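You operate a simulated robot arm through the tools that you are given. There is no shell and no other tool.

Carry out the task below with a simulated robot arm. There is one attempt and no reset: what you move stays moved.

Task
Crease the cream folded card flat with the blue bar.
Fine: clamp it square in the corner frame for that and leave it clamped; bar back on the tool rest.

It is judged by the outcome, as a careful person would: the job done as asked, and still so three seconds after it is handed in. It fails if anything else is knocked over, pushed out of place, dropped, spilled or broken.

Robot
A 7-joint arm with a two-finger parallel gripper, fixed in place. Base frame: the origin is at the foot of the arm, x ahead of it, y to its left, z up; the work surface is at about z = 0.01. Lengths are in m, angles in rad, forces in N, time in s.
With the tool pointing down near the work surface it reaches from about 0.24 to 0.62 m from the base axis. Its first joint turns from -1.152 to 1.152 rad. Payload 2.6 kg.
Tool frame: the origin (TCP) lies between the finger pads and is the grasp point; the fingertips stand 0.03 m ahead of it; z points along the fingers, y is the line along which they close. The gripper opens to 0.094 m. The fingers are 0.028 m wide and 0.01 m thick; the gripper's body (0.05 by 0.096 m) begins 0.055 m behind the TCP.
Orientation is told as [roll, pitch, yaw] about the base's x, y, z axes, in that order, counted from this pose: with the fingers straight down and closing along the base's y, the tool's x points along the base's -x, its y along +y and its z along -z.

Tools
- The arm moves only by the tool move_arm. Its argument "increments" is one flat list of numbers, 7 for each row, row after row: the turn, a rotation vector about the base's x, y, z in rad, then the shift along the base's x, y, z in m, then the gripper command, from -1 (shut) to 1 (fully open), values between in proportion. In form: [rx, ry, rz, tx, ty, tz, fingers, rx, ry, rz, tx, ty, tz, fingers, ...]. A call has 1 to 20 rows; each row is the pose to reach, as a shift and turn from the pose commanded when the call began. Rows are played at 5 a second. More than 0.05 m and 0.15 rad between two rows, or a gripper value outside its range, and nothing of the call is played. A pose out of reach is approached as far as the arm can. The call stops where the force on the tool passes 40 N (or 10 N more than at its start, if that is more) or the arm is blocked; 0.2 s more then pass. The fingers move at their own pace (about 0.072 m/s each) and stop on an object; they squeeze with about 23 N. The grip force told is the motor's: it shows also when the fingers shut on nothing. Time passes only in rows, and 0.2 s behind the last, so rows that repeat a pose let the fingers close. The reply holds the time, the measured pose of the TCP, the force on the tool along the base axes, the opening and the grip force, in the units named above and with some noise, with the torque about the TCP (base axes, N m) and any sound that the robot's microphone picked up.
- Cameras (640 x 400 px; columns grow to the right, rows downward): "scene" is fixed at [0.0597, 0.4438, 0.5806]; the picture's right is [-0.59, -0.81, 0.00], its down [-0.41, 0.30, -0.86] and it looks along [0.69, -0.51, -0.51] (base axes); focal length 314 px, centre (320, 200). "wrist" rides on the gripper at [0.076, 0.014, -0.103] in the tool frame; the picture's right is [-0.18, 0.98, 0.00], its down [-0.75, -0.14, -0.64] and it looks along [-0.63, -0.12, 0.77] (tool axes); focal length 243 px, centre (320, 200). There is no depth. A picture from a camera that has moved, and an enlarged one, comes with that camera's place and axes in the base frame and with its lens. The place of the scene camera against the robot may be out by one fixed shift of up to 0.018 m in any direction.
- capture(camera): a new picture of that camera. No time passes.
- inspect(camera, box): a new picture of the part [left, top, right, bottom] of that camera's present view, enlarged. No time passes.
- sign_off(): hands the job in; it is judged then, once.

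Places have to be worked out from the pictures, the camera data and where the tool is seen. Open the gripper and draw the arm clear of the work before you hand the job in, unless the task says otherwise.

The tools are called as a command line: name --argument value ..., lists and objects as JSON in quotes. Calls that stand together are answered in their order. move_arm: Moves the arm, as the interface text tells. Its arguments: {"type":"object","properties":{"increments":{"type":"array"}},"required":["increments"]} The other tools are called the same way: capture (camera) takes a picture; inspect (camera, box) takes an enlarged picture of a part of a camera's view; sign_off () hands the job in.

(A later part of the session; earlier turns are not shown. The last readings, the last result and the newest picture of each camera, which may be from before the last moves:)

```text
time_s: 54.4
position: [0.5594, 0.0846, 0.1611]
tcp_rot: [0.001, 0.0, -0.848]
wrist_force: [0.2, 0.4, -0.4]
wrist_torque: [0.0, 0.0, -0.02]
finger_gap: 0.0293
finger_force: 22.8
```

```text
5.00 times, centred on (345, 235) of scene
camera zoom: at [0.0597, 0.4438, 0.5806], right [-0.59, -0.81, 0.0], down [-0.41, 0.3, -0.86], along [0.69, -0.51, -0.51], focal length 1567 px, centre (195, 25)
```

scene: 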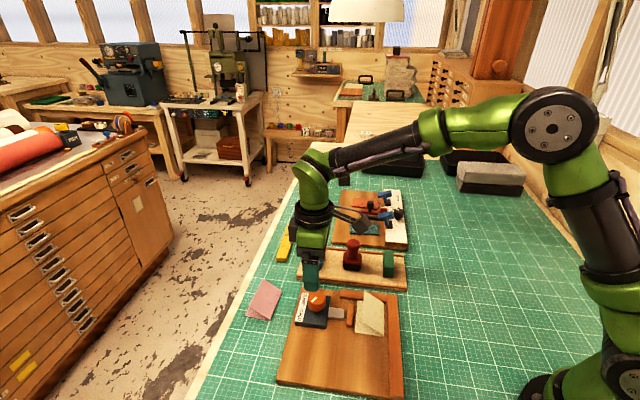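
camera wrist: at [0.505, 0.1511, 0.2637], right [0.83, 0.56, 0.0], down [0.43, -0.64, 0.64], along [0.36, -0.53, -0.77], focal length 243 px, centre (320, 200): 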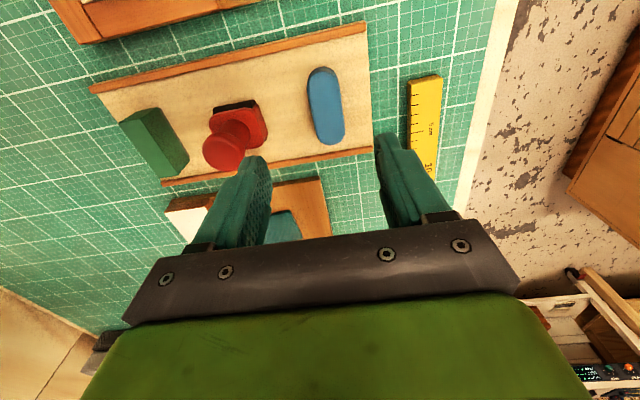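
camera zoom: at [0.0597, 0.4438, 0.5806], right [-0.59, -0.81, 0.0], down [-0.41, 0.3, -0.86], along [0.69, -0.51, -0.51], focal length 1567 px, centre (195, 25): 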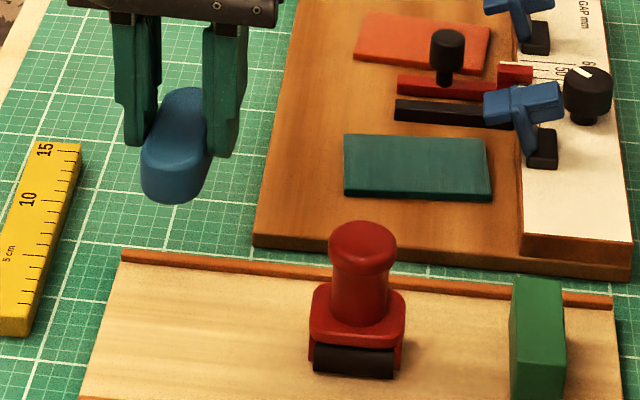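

The bar is held firmly, level, and aligned with the fingers, its underside about 39 mm below the TCP. I'm carrying it high over to the card and stopping above the fold at u ≈ 0.045, w ≈ 0.017, squared to the rail.

move_arm --increments '[0, 0, 0.009, -0.0374, 0.0003, 0, -1, 0, 0, 0.018, -0.0749, 0.0005, 0, -1, 0, 0, 0.027, -0.1123, 0.0008, 0, -1, 0, 0, 0.036, -0.1497, 0.0011, 0, -1, 0, 0, 0.045, -0.1872, 0.0013, -0.01, -1, 0, 0, 0.054, -0.2246, 0.0016, -0.03, -1, 0, 0, 0.054, -0.2246, 0.0016, -0.03, -1]'

capture --camera "wrist"

inspect --camera "scene" --box '[300, 250, 440, 360]'

```text
time_s: 56.0
position: [0.3339, 0.0854, 0.1306]
tcp_rot: [0.0, 0.0, -0.793]
wrist_force: [-0.2, -0.5, -0.7]
wrist_torque: [-0.02, -0.01, 0.0]
finger_gap: 0.0289
finger_force: 23.5
```

```text
taken
camera wrist: at [0.2902, 0.1508, 0.2336], right [0.83, 0.56, 0.0], down [0.43, -0.64, 0.64], along [0.36, -0.53, -0.77], focal length 243 px, centre (320, 200)
```

wrist: 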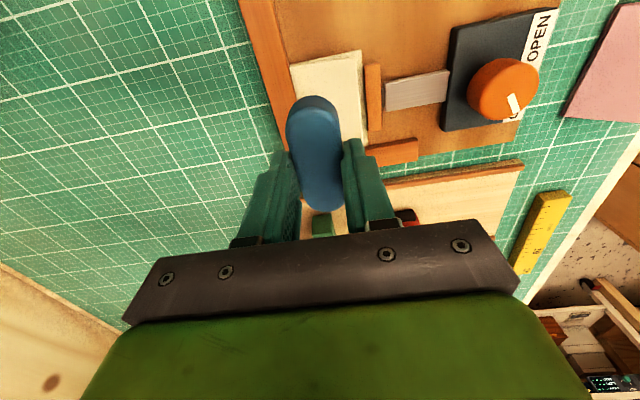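

```text
3.64 times, centred on (370, 305) of scene
camera zoom: at [0.0596, 0.4438, 0.5806], right [-0.59, -0.81, 0.0], down [-0.41, 0.3, -0.86], along [0.69, -0.51, -0.51], focal length 1140 px, centre (138, -182)
```

zoom: 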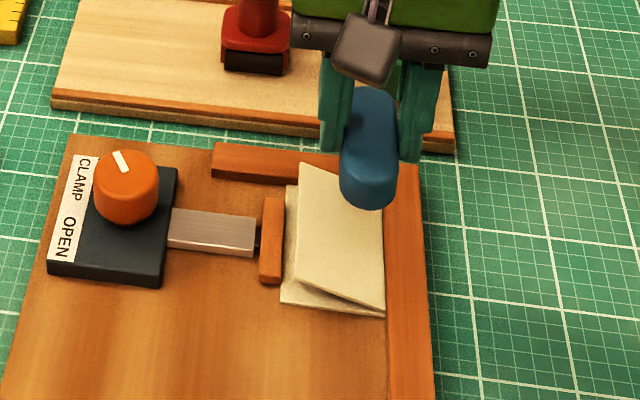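

The bar is above the card. I'm enlarging the wrist view to re-measure the rail's inner edge and the fold position against the bar.

inspect --camera "wrist" --box '[230, 0, 410, 115]'

inspect --camera "wrist" --box '[250, 80, 410, 215]'

```text
3.48 times, centred on (320, 58) of wrist
camera zoom: at [0.2902, 0.1508, 0.2336], right [0.83, 0.56, 0.0], down [0.43, -0.64, 0.64], along [0.36, -0.53, -0.77], focal length 844 px, centre (320, 696)
```

zoom: 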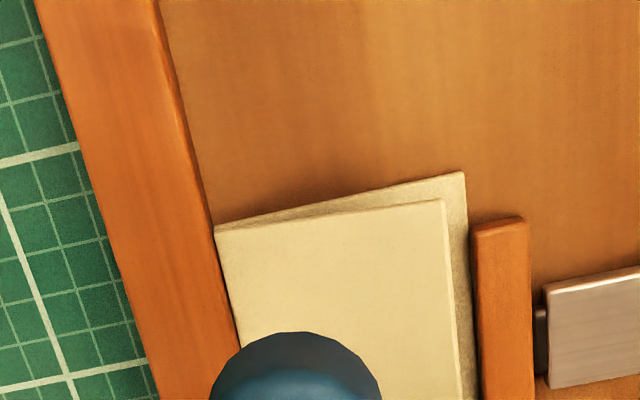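

```text
2.96 times, centred on (330, 148) of wrist
camera zoom: at [0.2902, 0.1508, 0.2336], right [0.83, 0.56, 0.0], down [0.43, -0.64, 0.64], along [0.36, -0.53, -0.77], focal length 719 px, centre (290, 356)
```

zoom: 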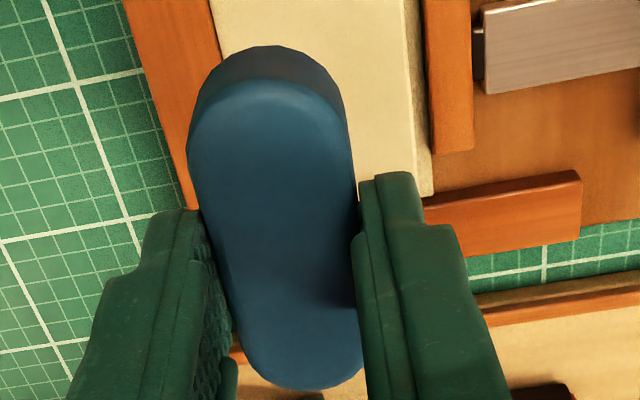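

The fold corner computes to u = 0.085, w ≈ 0, exactly on the rail, which matches my frame. I'm lowering the bar over the fold toward the flap, stopping just above first contact.

move_arm --increments '[0, 0, 0, 0, 0, -0.025, -1, 0, 0, 0, 0, 0, -0.045, -1, 0, 0, 0, 0, 0, -0.058, -1, 0, 0, 0, 0, 0, -0.064, -1, 0, 0, 0, 0, 0, -0.064, -1]'

capture --camera "wrist"

inspect --camera "scene" --box '[320, 265, 430, 345]'

```text
time_s: 57.2
position: [0.336, 0.0871, 0.0672]
tcp_rot: [0.0, 0.001, -0.793]
wrist_force: [0.9, -0.4, 0.1]
wrist_torque: [0.0, 0.0, 0.01]
finger_gap: 0.0291
finger_force: 23.5
```

```text
taken
camera wrist: at [0.2904, 0.1509, 0.1699], right [0.83, 0.56, 0.0], down [0.43, -0.64, 0.64], along [0.36, -0.53, -0.77], focal length 243 px, centre (320, 200)
```

wrist: 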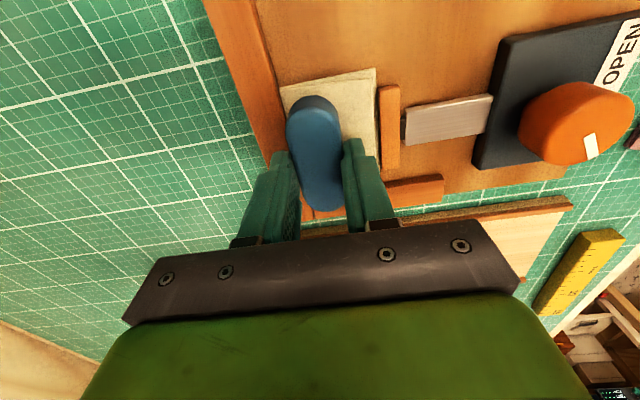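

```text
5.00 times, centred on (375, 305) of scene
camera zoom: at [0.0597, 0.4438, 0.5806], right [-0.59, -0.81, 0.0], down [-0.41, 0.3, -0.86], along [0.69, -0.51, -0.51], focal length 1567 px, centre (45, -325)
```

zoom: 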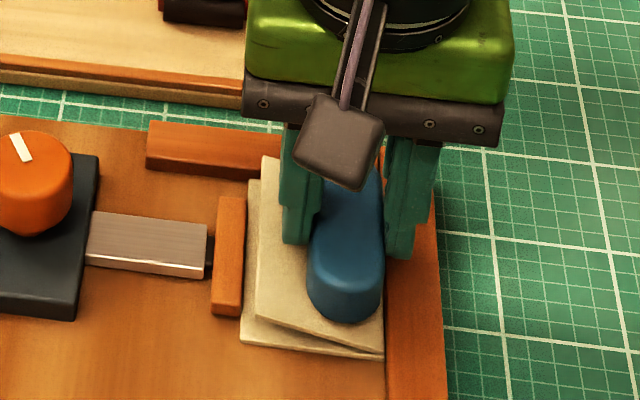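

The bar is about to meet the raised flap. I'm pressing down in 2 mm steps and watching the force.

move_arm --increments '[0, 0, 0, 0, 0, -0.002, -1, 0, 0, 0, 0, 0, -0.004, -1, 0, 0, 0, 0, 0, -0.006, -1, 0, 0, 0, 0, 0, -0.006, -1]'

move_arm --increments '[0, 0, 0, 0, 0, -0.001, -1, 0, 0, 0, 0, 0, -0.002, -1, 0, 0, 0, 0, 0, -0.003, -1, 0, 0, 0, 0, 0, -0.003, -1]'

inspect --camera "wrist" --box '[230, 50, 410, 215]'

inspect --camera "scene" --box '[320, 265, 430, 345]'

```text
time_s: 58.2
position: [0.3344, 0.0868, 0.0616]
tcp_rot: [-0.001, 0.0, -0.793]
wrist_force: [-0.3, -0.4, 0.2]
wrist_torque: [0.01, -0.05, 0.03]
finger_gap: 0.029
finger_force: 22.9
```

```text
time_s: 59.2
position: [0.3357, 0.0861, 0.0577]
tcp_rot: [0.002, -0.001, -0.792]
wrist_force: [-3.1, -0.4, 11.8]
wrist_torque: [-0.07, 0.16, -0.04]
finger_gap: 0.029
finger_force: 22.8
```

```text
2.42 times, centred on (320, 132) of wrist
camera zoom: at [0.2905, 0.1505, 0.1612], right [0.83, 0.56, 0.0], down [0.43, -0.64, 0.64], along [0.36, -0.53, -0.77], focal length 588 px, centre (320, 364)
```

zoom: 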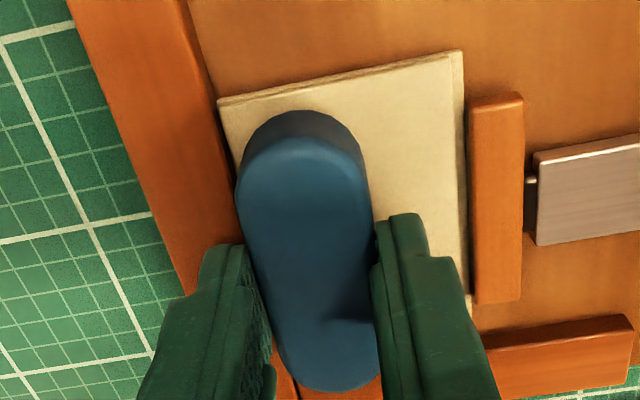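

```text
5.00 times, centred on (375, 305) of scene
camera zoom: at [0.0596, 0.4438, 0.5806], right [-0.59, -0.81, 0.0], down [-0.41, 0.3, -0.86], along [0.69, -0.51, -0.51], focal length 1567 px, centre (45, -325)
```

zoom: 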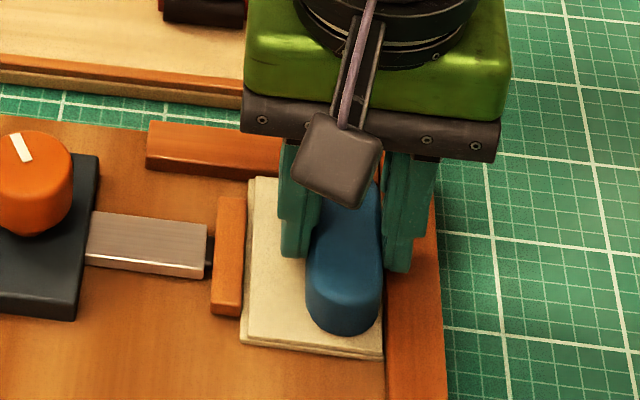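

The bar has folded the flap down flat with about 12 N of load. I'll nudge it 1.5 mm closer to the rail, so it bears right at the fold, and stroke a little toward the end rail. That way the drag pushes the card into the corner.

move_arm --increments '[0, 0, 0, -0.0005, -0.0005, 0, -1, 0, 0, 0, -0.0011, -0.001, 0, -1, 0, 0, 0, 0.0003, -0.0025, -0.0001, -1, 0, 0, 0, 0.0017, -0.0039, -0.0002, -1, 0, 0, 0, 0.0024, -0.0046, -0.0002, -1, 0, 0, 0, 0.0024, -0.0046, -0.0002, -1]'

inspect --camera "wrist" --box '[230, 50, 410, 215]'

```text
time_s: 60.6
position: [0.3361, 0.0828, 0.0593]
tcp_rot: [0.0, 0.001, -0.793]
wrist_force: [-3.9, 6.2, 18.9]
wrist_torque: [0.18, 0.14, -0.01]
finger_gap: 0.0292
finger_force: 23.1
```

```text
2.42 times, centred on (320, 132) of wrist
camera zoom: at [0.2927, 0.146, 0.1608], right [0.83, 0.56, 0.0], down [0.43, -0.64, 0.64], along [0.36, -0.53, -0.77], focal length 588 px, centre (320, 364)
```

zoom: 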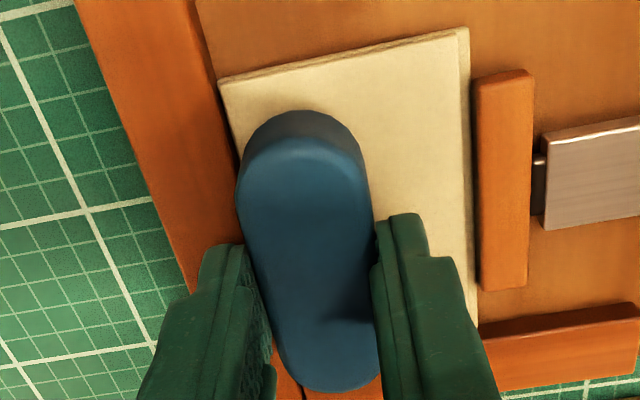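

The bar is bearing with 19 N at the fold, with normal sliding drag. I'm lifting clear to see how far the flap springs back.

move_arm --increments '[0, 0, 0, 0, 0, 0.004, -1, 0, 0, 0, 0, 0, 0.012, -1, 0, 0, 0, -0.0084, 0.0086, 0.022, -1, 0, 0, 0, -0.0168, 0.0171, 0.022, -1, 0, 0, 0, -0.0168, 0.0171, 0.022, -1]'

inspect --camera "scene" --box '[320, 265, 430, 345]'

inspect --camera "wrist" --box '[230, 50, 410, 215]'

```text
time_s: 61.8
position: [0.3196, 0.0979, 0.0786]
tcp_rot: [0.001, 0.0, -0.794]
wrist_force: [0.6, 0.3, -1.9]
wrist_torque: [0.02, -0.03, -0.01]
finger_gap: 0.0291
finger_force: 22.7
```

```text
5.00 times, centred on (375, 305) of scene
camera zoom: at [0.0597, 0.4438, 0.5806], right [-0.59, -0.81, 0.0], down [-0.41, 0.3, -0.86], along [0.69, -0.51, -0.51], focal length 1567 px, centre (45, -325)
```

zoom: 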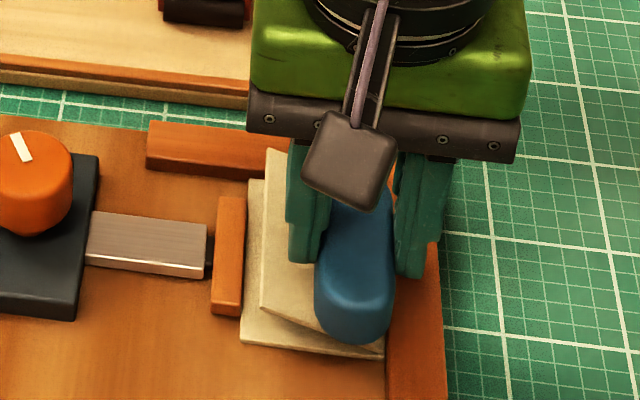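

```text
2.42 times, centred on (320, 132) of wrist
camera zoom: at [0.2754, 0.163, 0.1825], right [0.83, 0.56, 0.0], down [0.43, -0.64, 0.64], along [0.36, -0.53, -0.77], focal length 588 px, centre (320, 364)
```

zoom: 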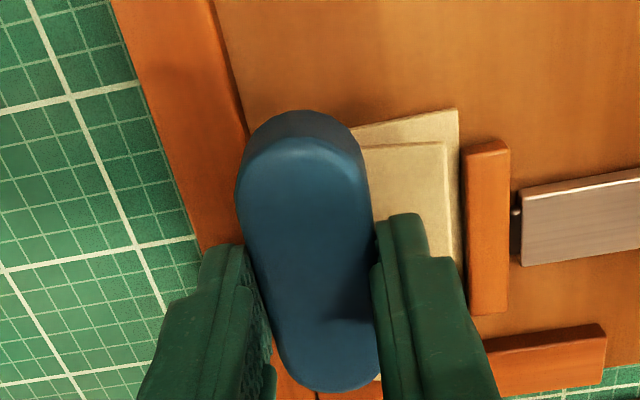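

The flap springs back, so one press on part of the fold isn't enough. I'm now pressing at the outer end of the fold so I can run a full stroke along it toward the corner.

move_arm --increments '[0, 0, 0, 0, 0, -0.012, -1, 0, 0, 0, 0, 0, -0.018, -1, 0, 0, 0, 0, 0, -0.02, -1, 0, 0, 0, 0, 0, -0.0215, -1, 0, 0, 0, 0, 0, -0.0215, -1]'

```text
time_s: 63.0
position: [0.3196, 0.0986, 0.0585]
tcp_rot: [0.001, 0.0, -0.791]
wrist_force: [0.3, 0.3, 2.9]
wrist_torque: [-0.04, -0.02, -0.01]
finger_gap: 0.0292
finger_force: 22.8
```

The load is only 3 N so far. I'm pressing down a little more to build up working force before stroking.

move_arm --increments '[0, 0, 0, 0, 0, -0.0004, -1, 0, 0, 0, 0, 0, -0.0008, -1, 0, 0, 0, 0, 0, -0.0008, -1]'

```text
time_s: 63.8
position: [0.3201, 0.0984, 0.0576]
tcp_rot: [0.002, 0.0, -0.793]
wrist_force: [-1.2, -0.9, 14.4]
wrist_torque: [-0.2, -0.01, -0.02]
finger_gap: 0.0292
finger_force: 23.2
```

The load is now 14 N. I'm stroking along the fold toward the end rail in 3 mm steps with slightly more pressure.

move_arm --increments '[0, 0, 0, 0, 0, -0.0003, -1, 0, 0, 0, 0.0021, -0.0021, -0.0003, -1, 0, 0, 0, 0.0042, -0.0043, -0.0003, -1, 0, 0, 0, 0.0063, -0.0064, -0.0003, -1, 0, 0, 0, 0.0084, -0.0086, -0.0003, -1, 0, 0, 0, 0.0105, -0.0107, -0.0002, -1, 0, 0, 0, 0.0126, -0.0128, -0.0002, -1, 0, 0, 0, 0.0147, -0.015, -0.0001, -1, 0, 0, 0, 0.0168, -0.0171, 0, -1, 0, 0, 0, 0.0168, -0.0171, 0, -1]'

inspect --camera "wrist" --box '[230, 50, 410, 215]'

```text
time_s: 66.0
position: [0.337, 0.0815, 0.0572]
tcp_rot: [0.0, 0.001, -0.794]
wrist_force: [-2.4, 0.4, 6.1]
wrist_torque: [0.05, 0.08, 0.03]
finger_gap: 0.029
finger_force: 23.0
```

```text
2.42 times, centred on (320, 132) of wrist
camera zoom: at [0.2932, 0.1452, 0.1604], right [0.83, 0.56, 0.0], down [0.43, -0.64, 0.64], along [0.36, -0.53, -0.77], focal length 588 px, centre (320, 364)
```

zoom: 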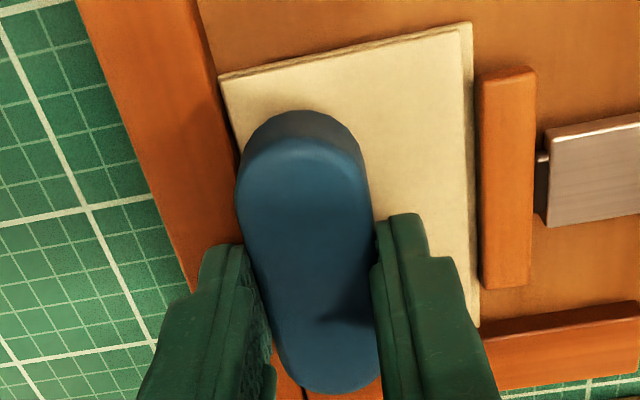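

The load dropped to 6 N by the end, so the bar may have slid slightly up in the fingers or the crease gave. I'm lifting clear to see whether the flap stays down now.

move_arm --increments '[0, 0, 0, 0, 0, 0.006, -1, 0, 0, 0, 0, 0, 0.03, -1, 0, 0, 0, 0, 0, 0.06, -1, 0, 0, 0, 0, 0, 0.06, -1]'

inspect --camera "scene" --box '[320, 265, 430, 345]'

inspect --camera "wrist" --box '[230, 30, 430, 195]'

```text
time_s: 67.0
position: [0.337, 0.0823, 0.1172]
tcp_rot: [-0.001, 0.001, -0.793]
wrist_force: [-0.2, -0.7, -0.5]
wrist_torque: [0.0, -0.07, -0.01]
finger_gap: 0.029
finger_force: 23.3
```

```text
5.00 times, centred on (375, 305) of scene
camera zoom: at [0.0597, 0.4438, 0.5806], right [-0.59, -0.81, 0.0], down [-0.41, 0.3, -0.86], along [0.69, -0.51, -0.51], focal length 1567 px, centre (45, -325)
```

zoom: 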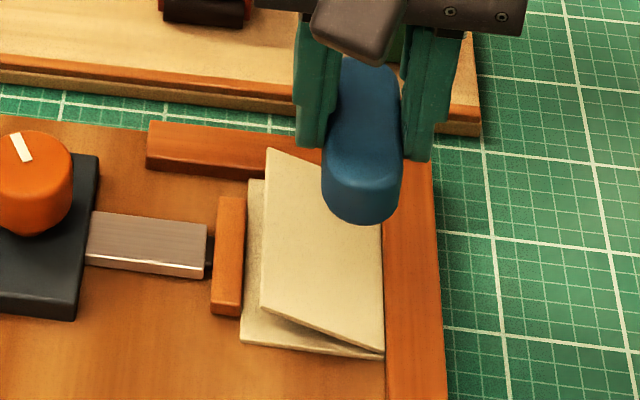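

```text
2.42 times, centred on (330, 112) of wrist
camera zoom: at [0.293, 0.1464, 0.2209], right [0.83, 0.56, 0.0], down [0.43, -0.64, 0.64], along [0.36, -0.53, -0.77], focal length 588 px, centre (296, 412)
```

zoom: 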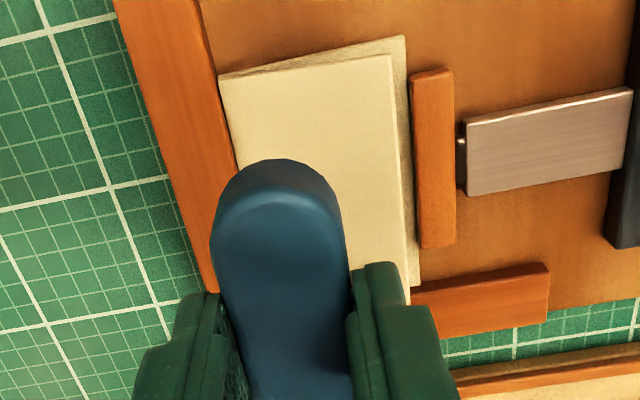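

The flap is still up at roughly 20°. The bar underside at that height (about 0.019) is suspiciously close to the rail-top height, so the bar may be resting on the rail rather than pressing the fold. To test, I'll press 9.5 mm further from the rail and compare the contact height.

move_arm --increments '[0, 0, 0, 0.0047, 0.0088, 0, -1, 0, 0, 0, 0.0047, 0.0088, -0.03, -1, 0, 0, 0, 0.0047, 0.0088, -0.05, -1, 0, 0, 0, 0.0047, 0.0088, -0.057, -1, 0, 0, 0, 0.0047, 0.0088, -0.059, -1, 0, 0, 0, 0.0047, 0.0088, -0.059, -1]'

move_arm --increments '[0, 0, 0, 0, 0, -0.0005, -1, 0, 0, 0, 0, 0, -0.001, -1, 0, 0, 0, 0, 0, -0.001, -1]'

inspect --camera "wrist" --box '[230, 30, 430, 195]'

```text
time_s: 68.4
position: [0.3421, 0.0901, 0.058]
tcp_rot: [0.001, 0.0, -0.792]
wrist_force: [0.6, -0.1, 0.3]
wrist_torque: [0.0, -0.02, 0.0]
finger_gap: 0.0291
finger_force: 23.2
```

```text
time_s: 69.2
position: [0.3417, 0.0901, 0.0569]
tcp_rot: [0.0, 0.0, -0.791]
wrist_force: [-1.6, -0.1, 4.2]
wrist_torque: [-0.03, 0.07, -0.01]
finger_gap: 0.0292
finger_force: 23.4
```

```text
2.42 times, centred on (330, 112) of wrist
camera zoom: at [0.2975, 0.1548, 0.1605], right [0.83, 0.56, 0.0], down [0.43, -0.64, 0.64], along [0.36, -0.53, -0.77], focal length 588 px, centre (296, 412)
```

zoom: 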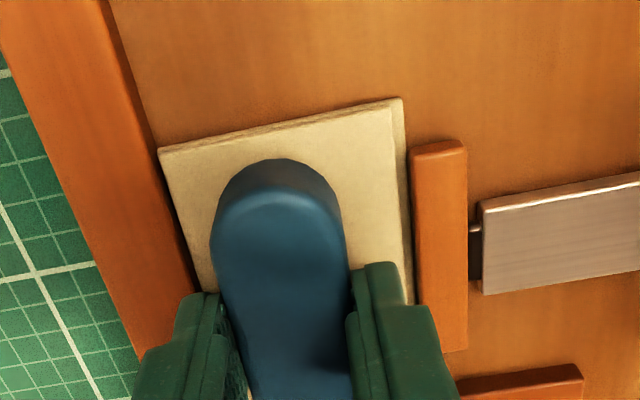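

The contact height is the same well away from the rail, so the bar really does bear on the flattened card and not on the rail. What's lacking is pressure along the fold. I'm checking whether the bar has slipped in the fingers, using the same view as at the grasp.

inspect --camera "wrist" --box '[220, 80, 420, 215]'

inspect --camera "scene" --box '[340, 280, 410, 335]'

```text
2.96 times, centred on (320, 148) of wrist
camera zoom: at [0.2975, 0.1548, 0.1605], right [0.83, 0.56, 0.0], down [0.43, -0.64, 0.64], along [0.36, -0.53, -0.77], focal length 719 px, centre (320, 356)
```

zoom: 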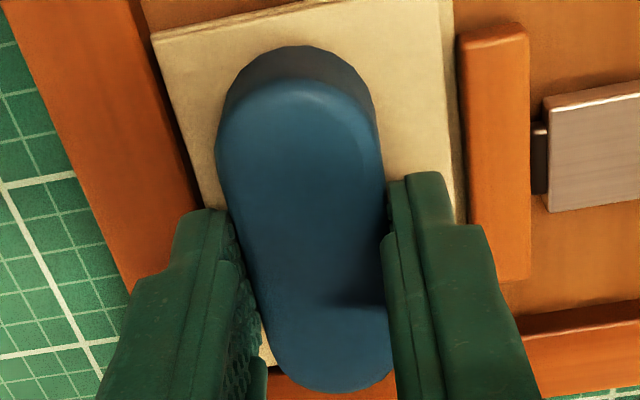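

```text
7.27 times, centred on (375, 308) of scene
camera zoom: at [0.0596, 0.4438, 0.5806], right [-0.59, -0.81, 0.0], down [-0.41, 0.3, -0.86], along [0.69, -0.51, -0.51], focal length 2280 px, centre (-80, -582)
```

zoom: 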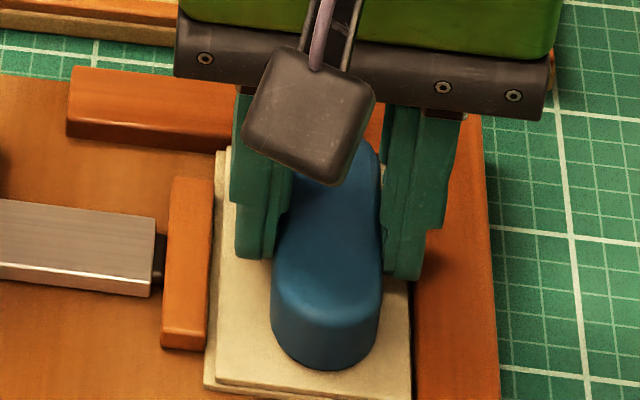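

The bar still sits nearly as gripped. I'll go back to the outer end of the fold, hard by the rail, and this time press to around 25 N before stroking.

move_arm --increments '[0, 0, 0, 0, 0, 0.008, -1, 0, 0, 0, -0.0102, 0.0033, 0.016, -1, 0, 0, 0, -0.0204, 0.0065, 0.016, -1, 0, 0, 0, -0.0204, 0.0065, 0.006, -1, 0, 0, 0, -0.0204, 0.0065, 0.001, -1, 0, 0, 0, -0.0204, 0.0065, -0.0005, -1, 0, 0, 0, -0.0204, 0.0065, -0.0005, -1]'

move_arm --increments '[0, 0, 0, 0, 0, -0.0004, -1, 0, 0, 0, 0, 0, -0.0008, -1, 0, 0, 0, 0, 0, -0.0008, -1]'

```text
time_s: 70.8
position: [0.3214, 0.0954, 0.0572]
tcp_rot: [0.0, 0.001, -0.79]
wrist_force: [0.2, -0.2, 3.8]
wrist_torque: [-0.05, 0.03, 0.01]
finger_gap: 0.0289
finger_force: 22.8
```

```text
time_s: 71.6
position: [0.3216, 0.0962, 0.0571]
tcp_rot: [0.0, -0.001, -0.792]
wrist_force: [-2.6, -0.5, 18.5]
wrist_torque: [-0.14, 0.08, 0.0]
finger_gap: 0.0292
finger_force: 23.1
```

The load is 18.5 N. I'm adding a touch more pressure and stroking toward the corner in short segments so I can watch the force.

move_arm --increments '[0, 0, 0, 0, 0, -0.0004, -1, 0, 0, 0, 0.0014, -0.0014, -0.0004, -1, 0, 0, 0, 0.0028, -0.0029, -0.0004, -1, 0, 0, 0, 0.0042, -0.0043, -0.0004, -1]'

move_arm --increments '[0, 0, 0, 0.0014, -0.0014, 0, -1, 0, 0, 0, 0.0028, -0.0029, 0, -1, 0, 0, 0, 0.0042, -0.0043, 0, -1]'

```text
time_s: 72.6
position: [0.3247, 0.0923, 0.056]
tcp_rot: [0.0, 0.001, -0.793]
wrist_force: [-4.5, 5.3, 15.5]
wrist_torque: [0.17, 0.21, 0.01]
finger_gap: 0.0292
finger_force: 23.2
```

```text
time_s: 73.4
position: [0.3298, 0.0874, 0.0559]
tcp_rot: [0.0, -0.001, -0.793]
wrist_force: [-4.4, 3.1, 12.9]
wrist_torque: [0.13, 0.24, -0.02]
finger_gap: 0.0291
finger_force: 22.7
```

The force eases a little as it slides, so I'll add a slight downward bias and finish the stroke to the corner.

move_arm --increments '[0, 0, 0, 0.0007, -0.0007, -0.0005, -1, 0, 0, 0, 0.0021, -0.0021, -0.0006, -1, 0, 0, 0, 0.0035, -0.0036, -0.0007, -1]'

move_arm --increments '[0, 0, 0, 0.0014, -0.0014, -0.0002, -1, 0, 0, 0, 0.0028, -0.0029, -0.0003, -1, 0, 0, 0, 0.0042, -0.0043, -0.0004, -1]'

inspect --camera "wrist" --box '[220, 80, 420, 215]'

```text
time_s: 74.2
position: [0.3325, 0.085, 0.0555]
tcp_rot: [0.001, -0.001, -0.792]
wrist_force: [-3.5, 5.6, 17.1]
wrist_torque: [0.14, 0.23, 0.0]
finger_gap: 0.029
finger_force: 22.9
```

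```text
time_s: 75.0
position: [0.3367, 0.08, 0.0552]
tcp_rot: [0.0, 0.0, -0.792]
wrist_force: [-4.7, 5.1, 19.0]
wrist_torque: [0.14, 0.17, 0.01]
finger_gap: 0.0289
finger_force: 23.7
```

```text
2.96 times, centred on (320, 148) of wrist
camera zoom: at [0.2932, 0.1446, 0.1578], right [0.83, 0.56, 0.0], down [0.43, -0.64, 0.64], along [0.36, -0.53, -0.77], focal length 719 px, centre (320, 356)
```

zoom: 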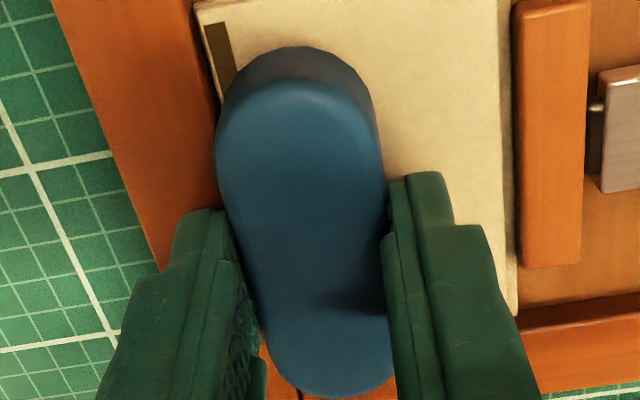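

A dark crease line has appeared along the fold where this stroke ran, so this pressure and position work. I'm lifting to see how much of the fold is marked.

move_arm --increments '[0, 0, 0, 0, 0, 0.006, -1, 0, 0, 0, 0, 0, 0.03, -1, 0, 0, 0, 0.0143, 0.014, 0.06, -1, 0, 0, 0, 0.0285, 0.028, 0.08, -1, 0, 0, 0, 0.0285, 0.028, 0.08, -1]'

inspect --camera "scene" --box '[340, 280, 410, 335]'

inspect --camera "wrist" --box '[200, 60, 400, 200]'

```text
time_s: 76.2
position: [0.3647, 0.107, 0.1349]
tcp_rot: [0.0, -0.001, -0.79]
wrist_force: [-1.1, 0.5, -1.0]
wrist_torque: [0.0, 0.0, 0.02]
finger_gap: 0.0292
finger_force: 23.6
```

```text
7.27 times, centred on (375, 308) of scene
camera zoom: at [0.0597, 0.4438, 0.5806], right [-0.59, -0.81, 0.0], down [-0.41, 0.3, -0.86], along [0.69, -0.51, -0.51], focal length 2280 px, centre (-80, -582)
```

zoom: 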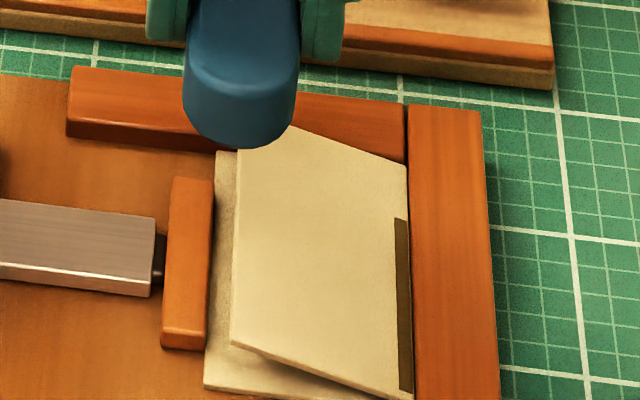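

```text
2.86 times, centred on (300, 130) of wrist
camera zoom: at [0.3215, 0.1728, 0.2375], right [0.83, 0.56, 0.0], down [0.43, -0.64, 0.64], along [0.36, -0.53, -0.77], focal length 693 px, centre (377, 400)
```

zoom: 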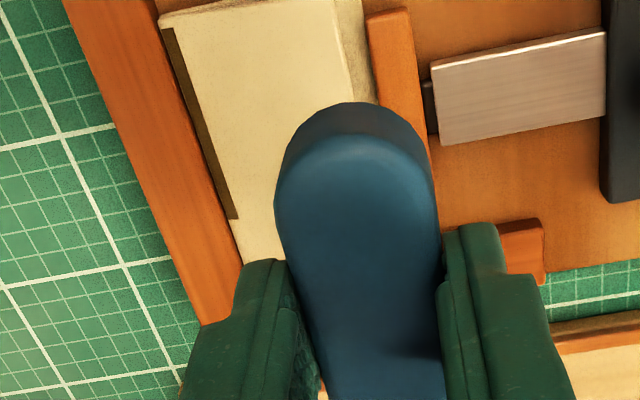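

The crease line covers the fold from about u = 0.022 to its outer end, and the flap has started to relax. Only the part nearest the end rail is missing. I'll return to mid-fold just touching the card, then slide the bar gently against the long rail so it bears right on the fold line.

move_arm --increments '[0, 0, 0, -0.0215, -0.0064, -0.01, -1, 0, 0, 0, -0.0429, -0.0127, -0.03, -1, 0, 0, 0, -0.0429, -0.0127, -0.06, -1, 0, 0, 0, -0.0429, -0.0127, -0.073, -1, 0, 0, 0, -0.0429, -0.0127, -0.078, -1, 0, 0, 0, -0.0429, -0.0127, -0.079, -1, 0, 0, 0, -0.0429, -0.0127, -0.079, -1]'

move_arm --increments '[0, 0, 0, -0.0004, -0.0003, 0, -1, 0, 0, 0, -0.0007, -0.0007, 0, -1, 0, 0, 0, -0.0007, -0.0007, 0, -1]'

```text
time_s: 77.8
position: [0.3227, 0.0945, 0.0555]
tcp_rot: [0.0, 0.001, -0.792]
wrist_force: [-0.9, 0.6, 3.3]
wrist_torque: [-0.06, -0.05, -0.01]
finger_gap: 0.029
finger_force: 23.3
```

```text
time_s: 78.6
position: [0.3225, 0.0949, 0.0549]
tcp_rot: [0.001, 0.0, -0.791]
wrist_force: [2.8, 1.6, -0.4]
wrist_torque: [0.05, -0.1, 0.06]
finger_gap: 0.0293
finger_force: 23.1
```

There is now 3 N of gentle side contact, so the bar's side is against the long rail. I'm pressing down to working force.

move_arm --increments '[0, 0, 0, 0, 0, -0.0005, -1, 0, 0, 0, 0, 0, -0.001, -1, 0, 0, 0, 0, 0, -0.001, -1]'

inspect --camera "wrist" --box '[220, 60, 420, 195]'

```text
time_s: 79.4
position: [0.3226, 0.0947, 0.0554]
tcp_rot: [0.002, 0.0, -0.792]
wrist_force: [-1.2, 1.4, 14.5]
wrist_torque: [-0.11, 0.05, -0.02]
finger_gap: 0.0292
finger_force: 22.8
```

```text
2.96 times, centred on (320, 128) of wrist
camera zoom: at [0.2783, 0.1595, 0.1581], right [0.83, 0.56, 0.0], down [0.43, -0.64, 0.64], along [0.36, -0.53, -0.77], focal length 719 px, centre (320, 415)
```

zoom: 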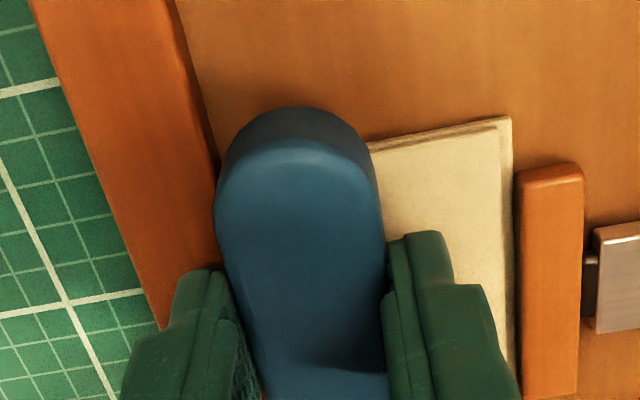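

At 14.5 N the bar sits on the fold against the rail. I'm stroking toward the end rail with a slight downward bias.

move_arm --increments '[0, 0, 0, 0.0014, -0.0014, -0.0003, -1, 0, 0, 0, 0.0028, -0.0029, -0.0004, -1, 0, 0, 0, 0.0042, -0.0043, -0.0004, -1, 0, 0, 0, 0.0056, -0.0057, -0.0005, -1]'

move_arm --increments '[0, 0, 0, 0.0014, -0.0014, -0.0001, -1, 0, 0, 0, 0.0028, -0.0029, -0.0002, -1, 0, 0, 0, 0.0042, -0.0043, -0.0003, -1, 0, 0, 0, 0.0056, -0.0057, -0.0004, -1]'

inspect --camera "wrist" --box '[220, 60, 420, 195]'

```text
time_s: 80.4
position: [0.3274, 0.0906, 0.0535]
tcp_rot: [0.002, -0.001, -0.792]
wrist_force: [-4.3, 7.3, 18.7]
wrist_torque: [0.14, 0.13, 0.04]
finger_gap: 0.0291
finger_force: 23.5
```

```text
time_s: 81.4
position: [0.3342, 0.083, 0.0544]
tcp_rot: [0.0, 0.0, -0.794]
wrist_force: [-1.2, 7.6, 14.9]
wrist_torque: [0.21, 0.1, 0.07]
finger_gap: 0.0292
finger_force: 22.7
```

```text
2.96 times, centred on (320, 128) of wrist
camera zoom: at [0.2894, 0.148, 0.1571], right [0.83, 0.56, 0.0], down [0.43, -0.64, 0.64], along [0.36, -0.53, -0.77], focal length 719 px, centre (320, 415)
```

zoom: 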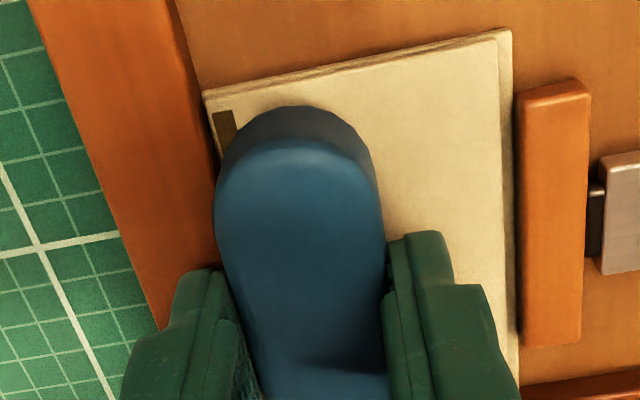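

The line continues and the force holds near 15–19 N. I'm creeping the last few millimetres until the bar's end meets the short rail.

move_arm --increments '[0, 0, 0, 0.0011, -0.0011, -0.0002, -1, 0, 0, 0, 0.0021, -0.0021, -0.0003, -1, 0, 0, 0, 0.0028, -0.0029, -0.0004, -1, 0, 0, 0, 0.0028, -0.0029, -0.0004, -1]'

move_arm --increments '[0, 0, 0, 0.0007, -0.0007, -0.0001, -1, 0, 0, 0, 0.0014, -0.0014, -0.0002, -1, 0, 0, 0, 0.0014, -0.0014, -0.0002, -1]'

```text
time_s: 82.4
position: [0.3353, 0.0801, 0.0537]
tcp_rot: [0.004, 0.0, -0.792]
wrist_force: [-2.5, 8.7, 17.5]
wrist_torque: [0.23, 0.12, 0.1]
finger_gap: 0.0291
finger_force: 23.2
```

```text
time_s: 83.2
position: [0.3371, 0.0795, 0.0535]
tcp_rot: [0.0, 0.0, -0.792]
wrist_force: [-0.5, 9.9, 17.6]
wrist_torque: [0.23, 0.09, 0.14]
finger_gap: 0.0292
finger_force: 23.0
```

Now at u ≈ 0.038 with steady force. One more small step will tell whether the bar's end is against the short rail.

move_arm --increments '[0, 0, 0, 0.001, -0.0004, -0.0001, -1, 0, 0, 0, 0.001, -0.0004, -0.0002, -1, 0, 0, 0, 0.001, -0.0004, -0.0002, -1]'

inspect --camera "wrist" --box '[200, 60, 440, 225]'

```text
time_s: 84.0
position: [0.3383, 0.0777, 0.0535]
tcp_rot: [0.002, 0.0, -0.793]
wrist_force: [0.7, 8.3, 14.6]
wrist_torque: [0.26, 0.03, 0.16]
finger_gap: 0.0289
finger_force: 22.5
```

```text
2.42 times, centred on (320, 142) of wrist
camera zoom: at [0.2946, 0.1428, 0.1562], right [0.83, 0.56, 0.0], down [0.43, -0.64, 0.64], along [0.36, -0.53, -0.77], focal length 588 px, centre (320, 339)
```

zoom: 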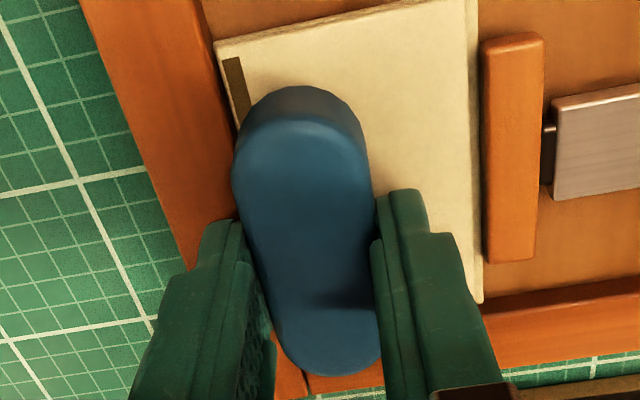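

I'm lifting straight up and moving aside to check how far the crease line now reaches.

move_arm --increments '[0, 0, 0, 0.0004, 0.0004, 0.006, -1, 0, 0, 0, 0.0007, 0.0007, 0.03, -1, 0, 0, 0, 0.0143, 0.014, 0.06, -1, 0, 0, 0, 0.0356, 0.035, 0.08, -1, 0, 0, 0, 0.0499, 0.0491, 0.08, -1, 0, 0, 0, 0.0499, 0.0491, 0.08, -1]'

inspect --camera "scene" --box '[340, 280, 410, 335]'

inspect --camera "wrist" --box '[180, 60, 380, 200]'

```text
time_s: 85.4
position: [0.3891, 0.1282, 0.1318]
tcp_rot: [-0.001, 0.001, -0.791]
wrist_force: [-0.1, 0.5, -0.7]
wrist_torque: [-0.04, 0.0, 0.02]
finger_gap: 0.0293
finger_force: 23.0
```

```text
7.27 times, centred on (375, 308) of scene
camera zoom: at [0.0597, 0.4438, 0.5806], right [-0.59, -0.81, 0.0], down [-0.41, 0.3, -0.86], along [0.69, -0.51, -0.51], focal length 2280 px, centre (-80, -582)
```

zoom: 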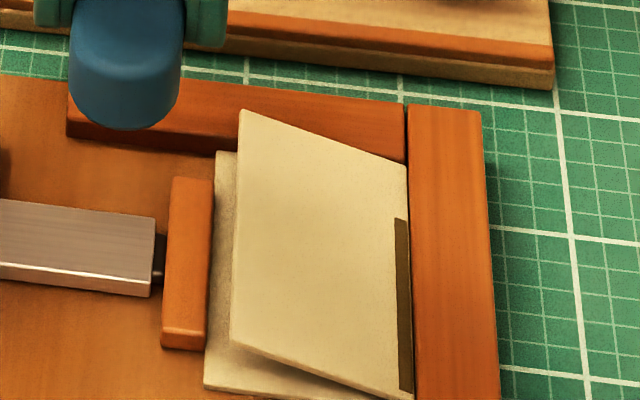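

```text
2.86 times, centred on (280, 130) of wrist
camera zoom: at [0.3449, 0.1929, 0.2357], right [0.83, 0.56, 0.0], down [0.43, -0.64, 0.64], along [0.36, -0.53, -0.77], focal length 693 px, centre (434, 400)
```

zoom: 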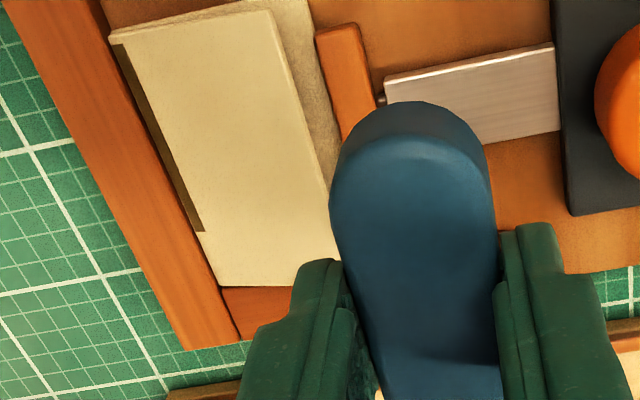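

The line still stops at u ≈ 0.022, so the last part by the end rail needs the bar further into the corner and pressed harder. The drift in side force during that stroke suggests the rail is at 45.0° rather than 45.5°, so I'll correct yaw by 0.008 rad. Then I'll go back down at the corner with light contact first.

move_arm --increments '[0, 0, 0.004, -0.0245, -0.0244, 0, -1, 0, 0, 0.008, -0.049, -0.0489, -0.02, -1, 0, 0, 0.008, -0.049, -0.0489, -0.055, -1, 0, 0, 0.008, -0.049, -0.0489, -0.07, -1, 0, 0, 0.008, -0.049, -0.0489, -0.077, -1, 0, 0, 0.008, -0.049, -0.0489, -0.079, -1, 0, 0, 0.008, -0.049, -0.0489, -0.079, -1]'

inspect --camera "wrist" --box '[200, 60, 440, 225]'

```text
time_s: 87.0
position: [0.3395, 0.0795, 0.0539]
tcp_rot: [0.002, -0.001, -0.787]
wrist_force: [-0.1, -0.3, 2.5]
wrist_torque: [-0.07, -0.05, -0.01]
finger_gap: 0.0292
finger_force: 23.0
```

```text
2.42 times, centred on (320, 142) of wrist
camera zoom: at [0.295, 0.143, 0.1568], right [0.82, 0.57, 0.0], down [0.43, -0.63, 0.64], along [0.36, -0.53, -0.77], focal length 588 px, centre (320, 339)
```

zoom: 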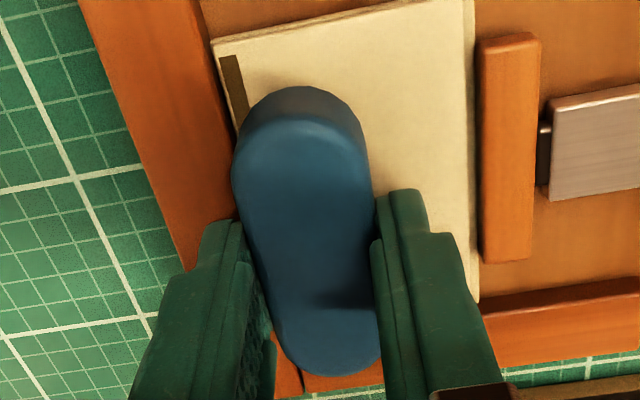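

I have light contact at 2.5 N. I'm feeling for the end rail with the bar's nose in half-millimetre steps before pressing hard.

move_arm --increments '[0, 0, 0, 0.0004, -0.0004, 0, -1, 0, 0, 0, 0.0007, -0.0007, 0, -1, 0, 0, 0, 0.0007, -0.0007, 0, -1]'

move_arm --increments '[0, 0, 0, 0.0004, -0.0004, 0, -1, 0, 0, 0, 0.0007, -0.0007, 0, -1, 0, 0, 0, 0.0007, -0.0007, 0, -1]'

move_arm --increments '[0, 0, 0, 0.0004, -0.0004, 0, -1, 0, 0, 0, 0.0007, -0.0007, 0, -1, 0, 0, 0, 0.0007, -0.0007, 0, -1]'

```text
time_s: 87.8
position: [0.3405, 0.0784, 0.054]
tcp_rot: [0.0, -0.001, -0.784]
wrist_force: [0.0, 0.0, 0.2]
wrist_torque: [-0.02, -0.03, 0.04]
finger_gap: 0.029
finger_force: 23.4
```

```text
time_s: 88.6
position: [0.3407, 0.078, 0.0548]
tcp_rot: [0.0, 0.0, -0.783]
wrist_force: [-2.1, 1.1, 0.6]
wrist_torque: [0.04, 0.04, -0.02]
finger_gap: 0.0293
finger_force: 22.7
```

```text
time_s: 89.4
position: [0.3395, 0.0778, 0.0537]
tcp_rot: [0.0, 0.001, -0.784]
wrist_force: [-7.0, 7.8, 3.2]
wrist_torque: [0.19, 0.19, -0.01]
finger_gap: 0.0292
finger_force: 22.9
```

The nose now touches the end rail with 10 N along u, which puts the bar's centre about 2 mm further out than I had assumed. I'm backing off half a millimetre, snugging it to the long rail, and pressing.

move_arm --increments '[0, 0, 0, -0.0006, 0.0006, 0, -1, 0, 0, 0, -0.0012, 0, 0, -1, 0, 0, 0, -0.0012, 0, -0.0005, -1, 0, 0, 0, -0.0012, 0, -0.001, -1, 0, 0, 0, -0.0012, 0, -0.001, -1]'

move_arm --increments '[0, 0, 0, 0, 0, -0.0004, -1, 0, 0, 0, 0, 0, -0.0008, -1, 0, 0, 0, 0, 0, -0.0008, -1]'

```text
time_s: 90.6
position: [0.3398, 0.0774, 0.0534]
tcp_rot: [0.002, 0.001, -0.785]
wrist_force: [-6.9, 8.6, 13.8]
wrist_torque: [0.14, 0.2, 0.06]
finger_gap: 0.0291
finger_force: 23.5
```

```text
time_s: 91.4
position: [0.3411, 0.0767, 0.0514]
tcp_rot: [0.001, -0.002, -0.785]
wrist_force: [-5.7, 7.2, 19.0]
wrist_torque: [0.12, 0.16, -0.01]
finger_gap: 0.0293
finger_force: 23.5
```

The bar holds 19 N in the corner. I'm lifting to check whether the line extended.

move_arm --increments '[0, 0, 0, 0, 0, 0.006, -1, 0, 0, 0, 0, 0, 0.03, -1, 0, 0, 0, 0.0143, 0.0143, 0.06, -1, 0, 0, 0, 0.0356, 0.0356, 0.08, -1, 0, 0, 0, 0.0495, 0.0495, 0.08, -1, 0, 0, 0, 0.0495, 0.0495, 0.08, -1]'

inspect --camera "scene" --box '[340, 280, 410, 335]'

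inspect --camera "wrist" --box '[180, 60, 380, 200]'

```text
time_s: 92.8
position: [0.3893, 0.1262, 0.1299]
tcp_rot: [0.0, 0.0, -0.786]
wrist_force: [-0.1, 0.0, -1.0]
wrist_torque: [-0.01, 0.01, 0.02]
finger_gap: 0.029
finger_force: 23.0
```

```text
7.27 times, centred on (375, 308) of scene
camera zoom: at [0.0597, 0.4438, 0.5806], right [-0.59, -0.81, 0.0], down [-0.41, 0.3, -0.86], along [0.69, -0.51, -0.51], focal length 2280 px, centre (-80, -582)
```

zoom: 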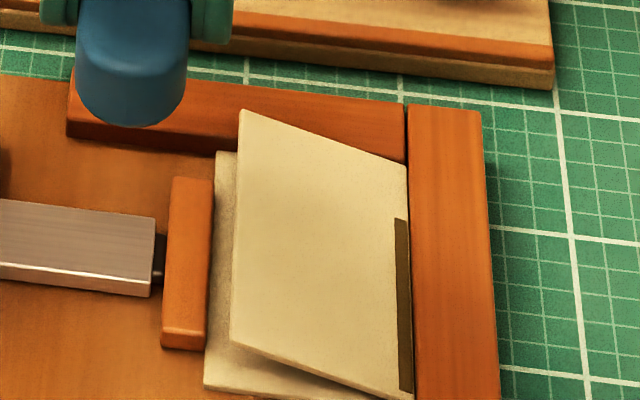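

```text
2.86 times, centred on (280, 130) of wrist
camera zoom: at [0.3447, 0.1902, 0.2348], right [0.82, 0.57, 0.0], down [0.43, -0.63, 0.64], along [0.36, -0.53, -0.77], focal length 693 px, centre (434, 400)
```

zoom: 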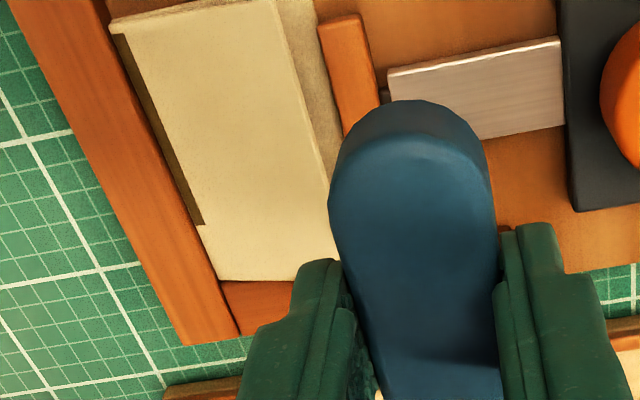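

No change: static pressing at 19 N in this attitude doesn't reach the last part, and the bar keeps creeping up between the fingers, leaving too little tip clearance over the rail. I'll set the bar down on the bare part of the board and regrip it higher and centred. After that I can tilt it slightly to load the corner end of the fold.

move_arm --increments '[0, 0, 0, -0.033, 0.0144, 0, -1, 0, 0, 0, -0.066, 0.0287, 0, -1, 0, 0, 0, -0.099, 0.0431, -0.01, -1, 0, 0, 0, -0.099, 0.0431, -0.04, -1, 0, 0, 0, -0.099, 0.0431, -0.07, -1, 0, 0, 0, -0.099, 0.0431, -0.078, -1, 0, 0, 0, -0.099, 0.0431, -0.078, -1]'

inspect --camera "wrist" --box '[200, 60, 440, 225]'

inspect --camera "scene" --box '[300, 270, 440, 390]'

```text
time_s: 94.4
position: [0.2912, 0.1697, 0.055]
tcp_rot: [0.001, 0.0, -0.784]
wrist_force: [0.9, 0.6, -1.5]
wrist_torque: [0.01, 0.03, -0.01]
finger_gap: 0.0291
finger_force: 23.4
```

```text
2.42 times, centred on (320, 142) of wrist
camera zoom: at [0.2463, 0.2337, 0.1571], right [0.82, 0.57, 0.0], down [0.43, -0.63, 0.64], along [0.36, -0.53, -0.77], focal length 588 px, centre (320, 339)
```

zoom: 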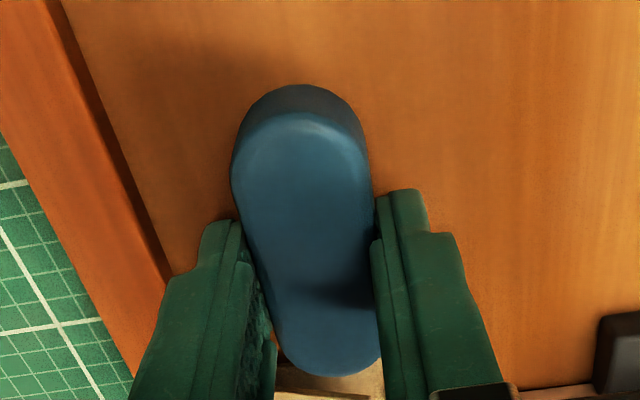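

```text
3.33 times, centred on (370, 330) of scene
camera zoom: at [0.0597, 0.4438, 0.5806], right [-0.59, -0.81, 0.0], down [-0.41, 0.3, -0.86], along [0.69, -0.51, -0.51], focal length 1045 px, centre (153, -233)
```

zoom: 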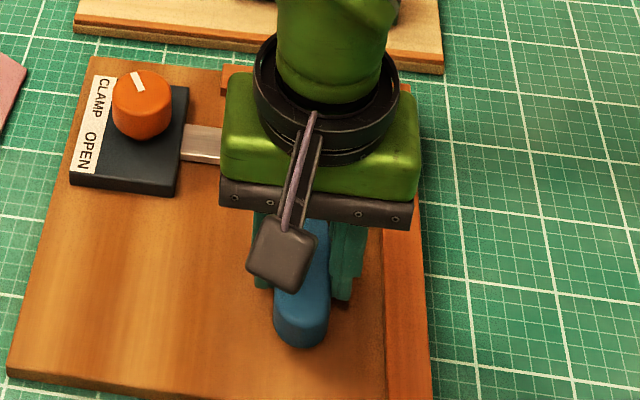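

The bar hovers over bare board with the card 16 mm beyond its nose. I'm lowering slowly to set it down.

move_arm --increments '[0, 0, 0, 0, 0, -0.0015, -1, 0, 0, 0, 0, 0, -0.003, -1, 0, 0, 0, 0, 0, -0.0035, -1, 0, 0, 0, 0, 0, -0.004, -1, 0, 0, 0, 0, 0, -0.004, -1]'

move_arm --increments '[0, 0, 0, 0, 0, -0.0005, -1, 0, 0, 0, 0, 0, -0.001, -1, 0, 0, 0, 0, 0, -0.001, -1]'

move_arm --increments '[0, 0, 0, 0, 0, -0.0005, -1, 0, 0, 0, 0, 0, -0.001, -1, 0, 0, 0, 0, 0, -0.001, -1]'

```text
time_s: 95.6
position: [0.2913, 0.169, 0.0502]
tcp_rot: [0.001, 0.001, -0.784]
wrist_force: [0.0, -0.5, -2.0]
wrist_torque: [-0.06, 0.0, 0.02]
finger_gap: 0.0291
finger_force: 22.6
```

```text
time_s: 96.4
position: [0.2908, 0.1698, 0.0496]
tcp_rot: [0.0, 0.0, -0.786]
wrist_force: [-0.2, -0.1, 0.5]
wrist_torque: [-0.02, 0.02, 0.01]
finger_gap: 0.0291
finger_force: 23.1
```

```text
time_s: 97.2
position: [0.2917, 0.1697, 0.0491]
tcp_rot: [0.001, 0.0, -0.784]
wrist_force: [0.1, 0.4, -0.7]
wrist_torque: [-0.01, -0.03, 0.04]
finger_gap: 0.0288
finger_force: 23.0
```

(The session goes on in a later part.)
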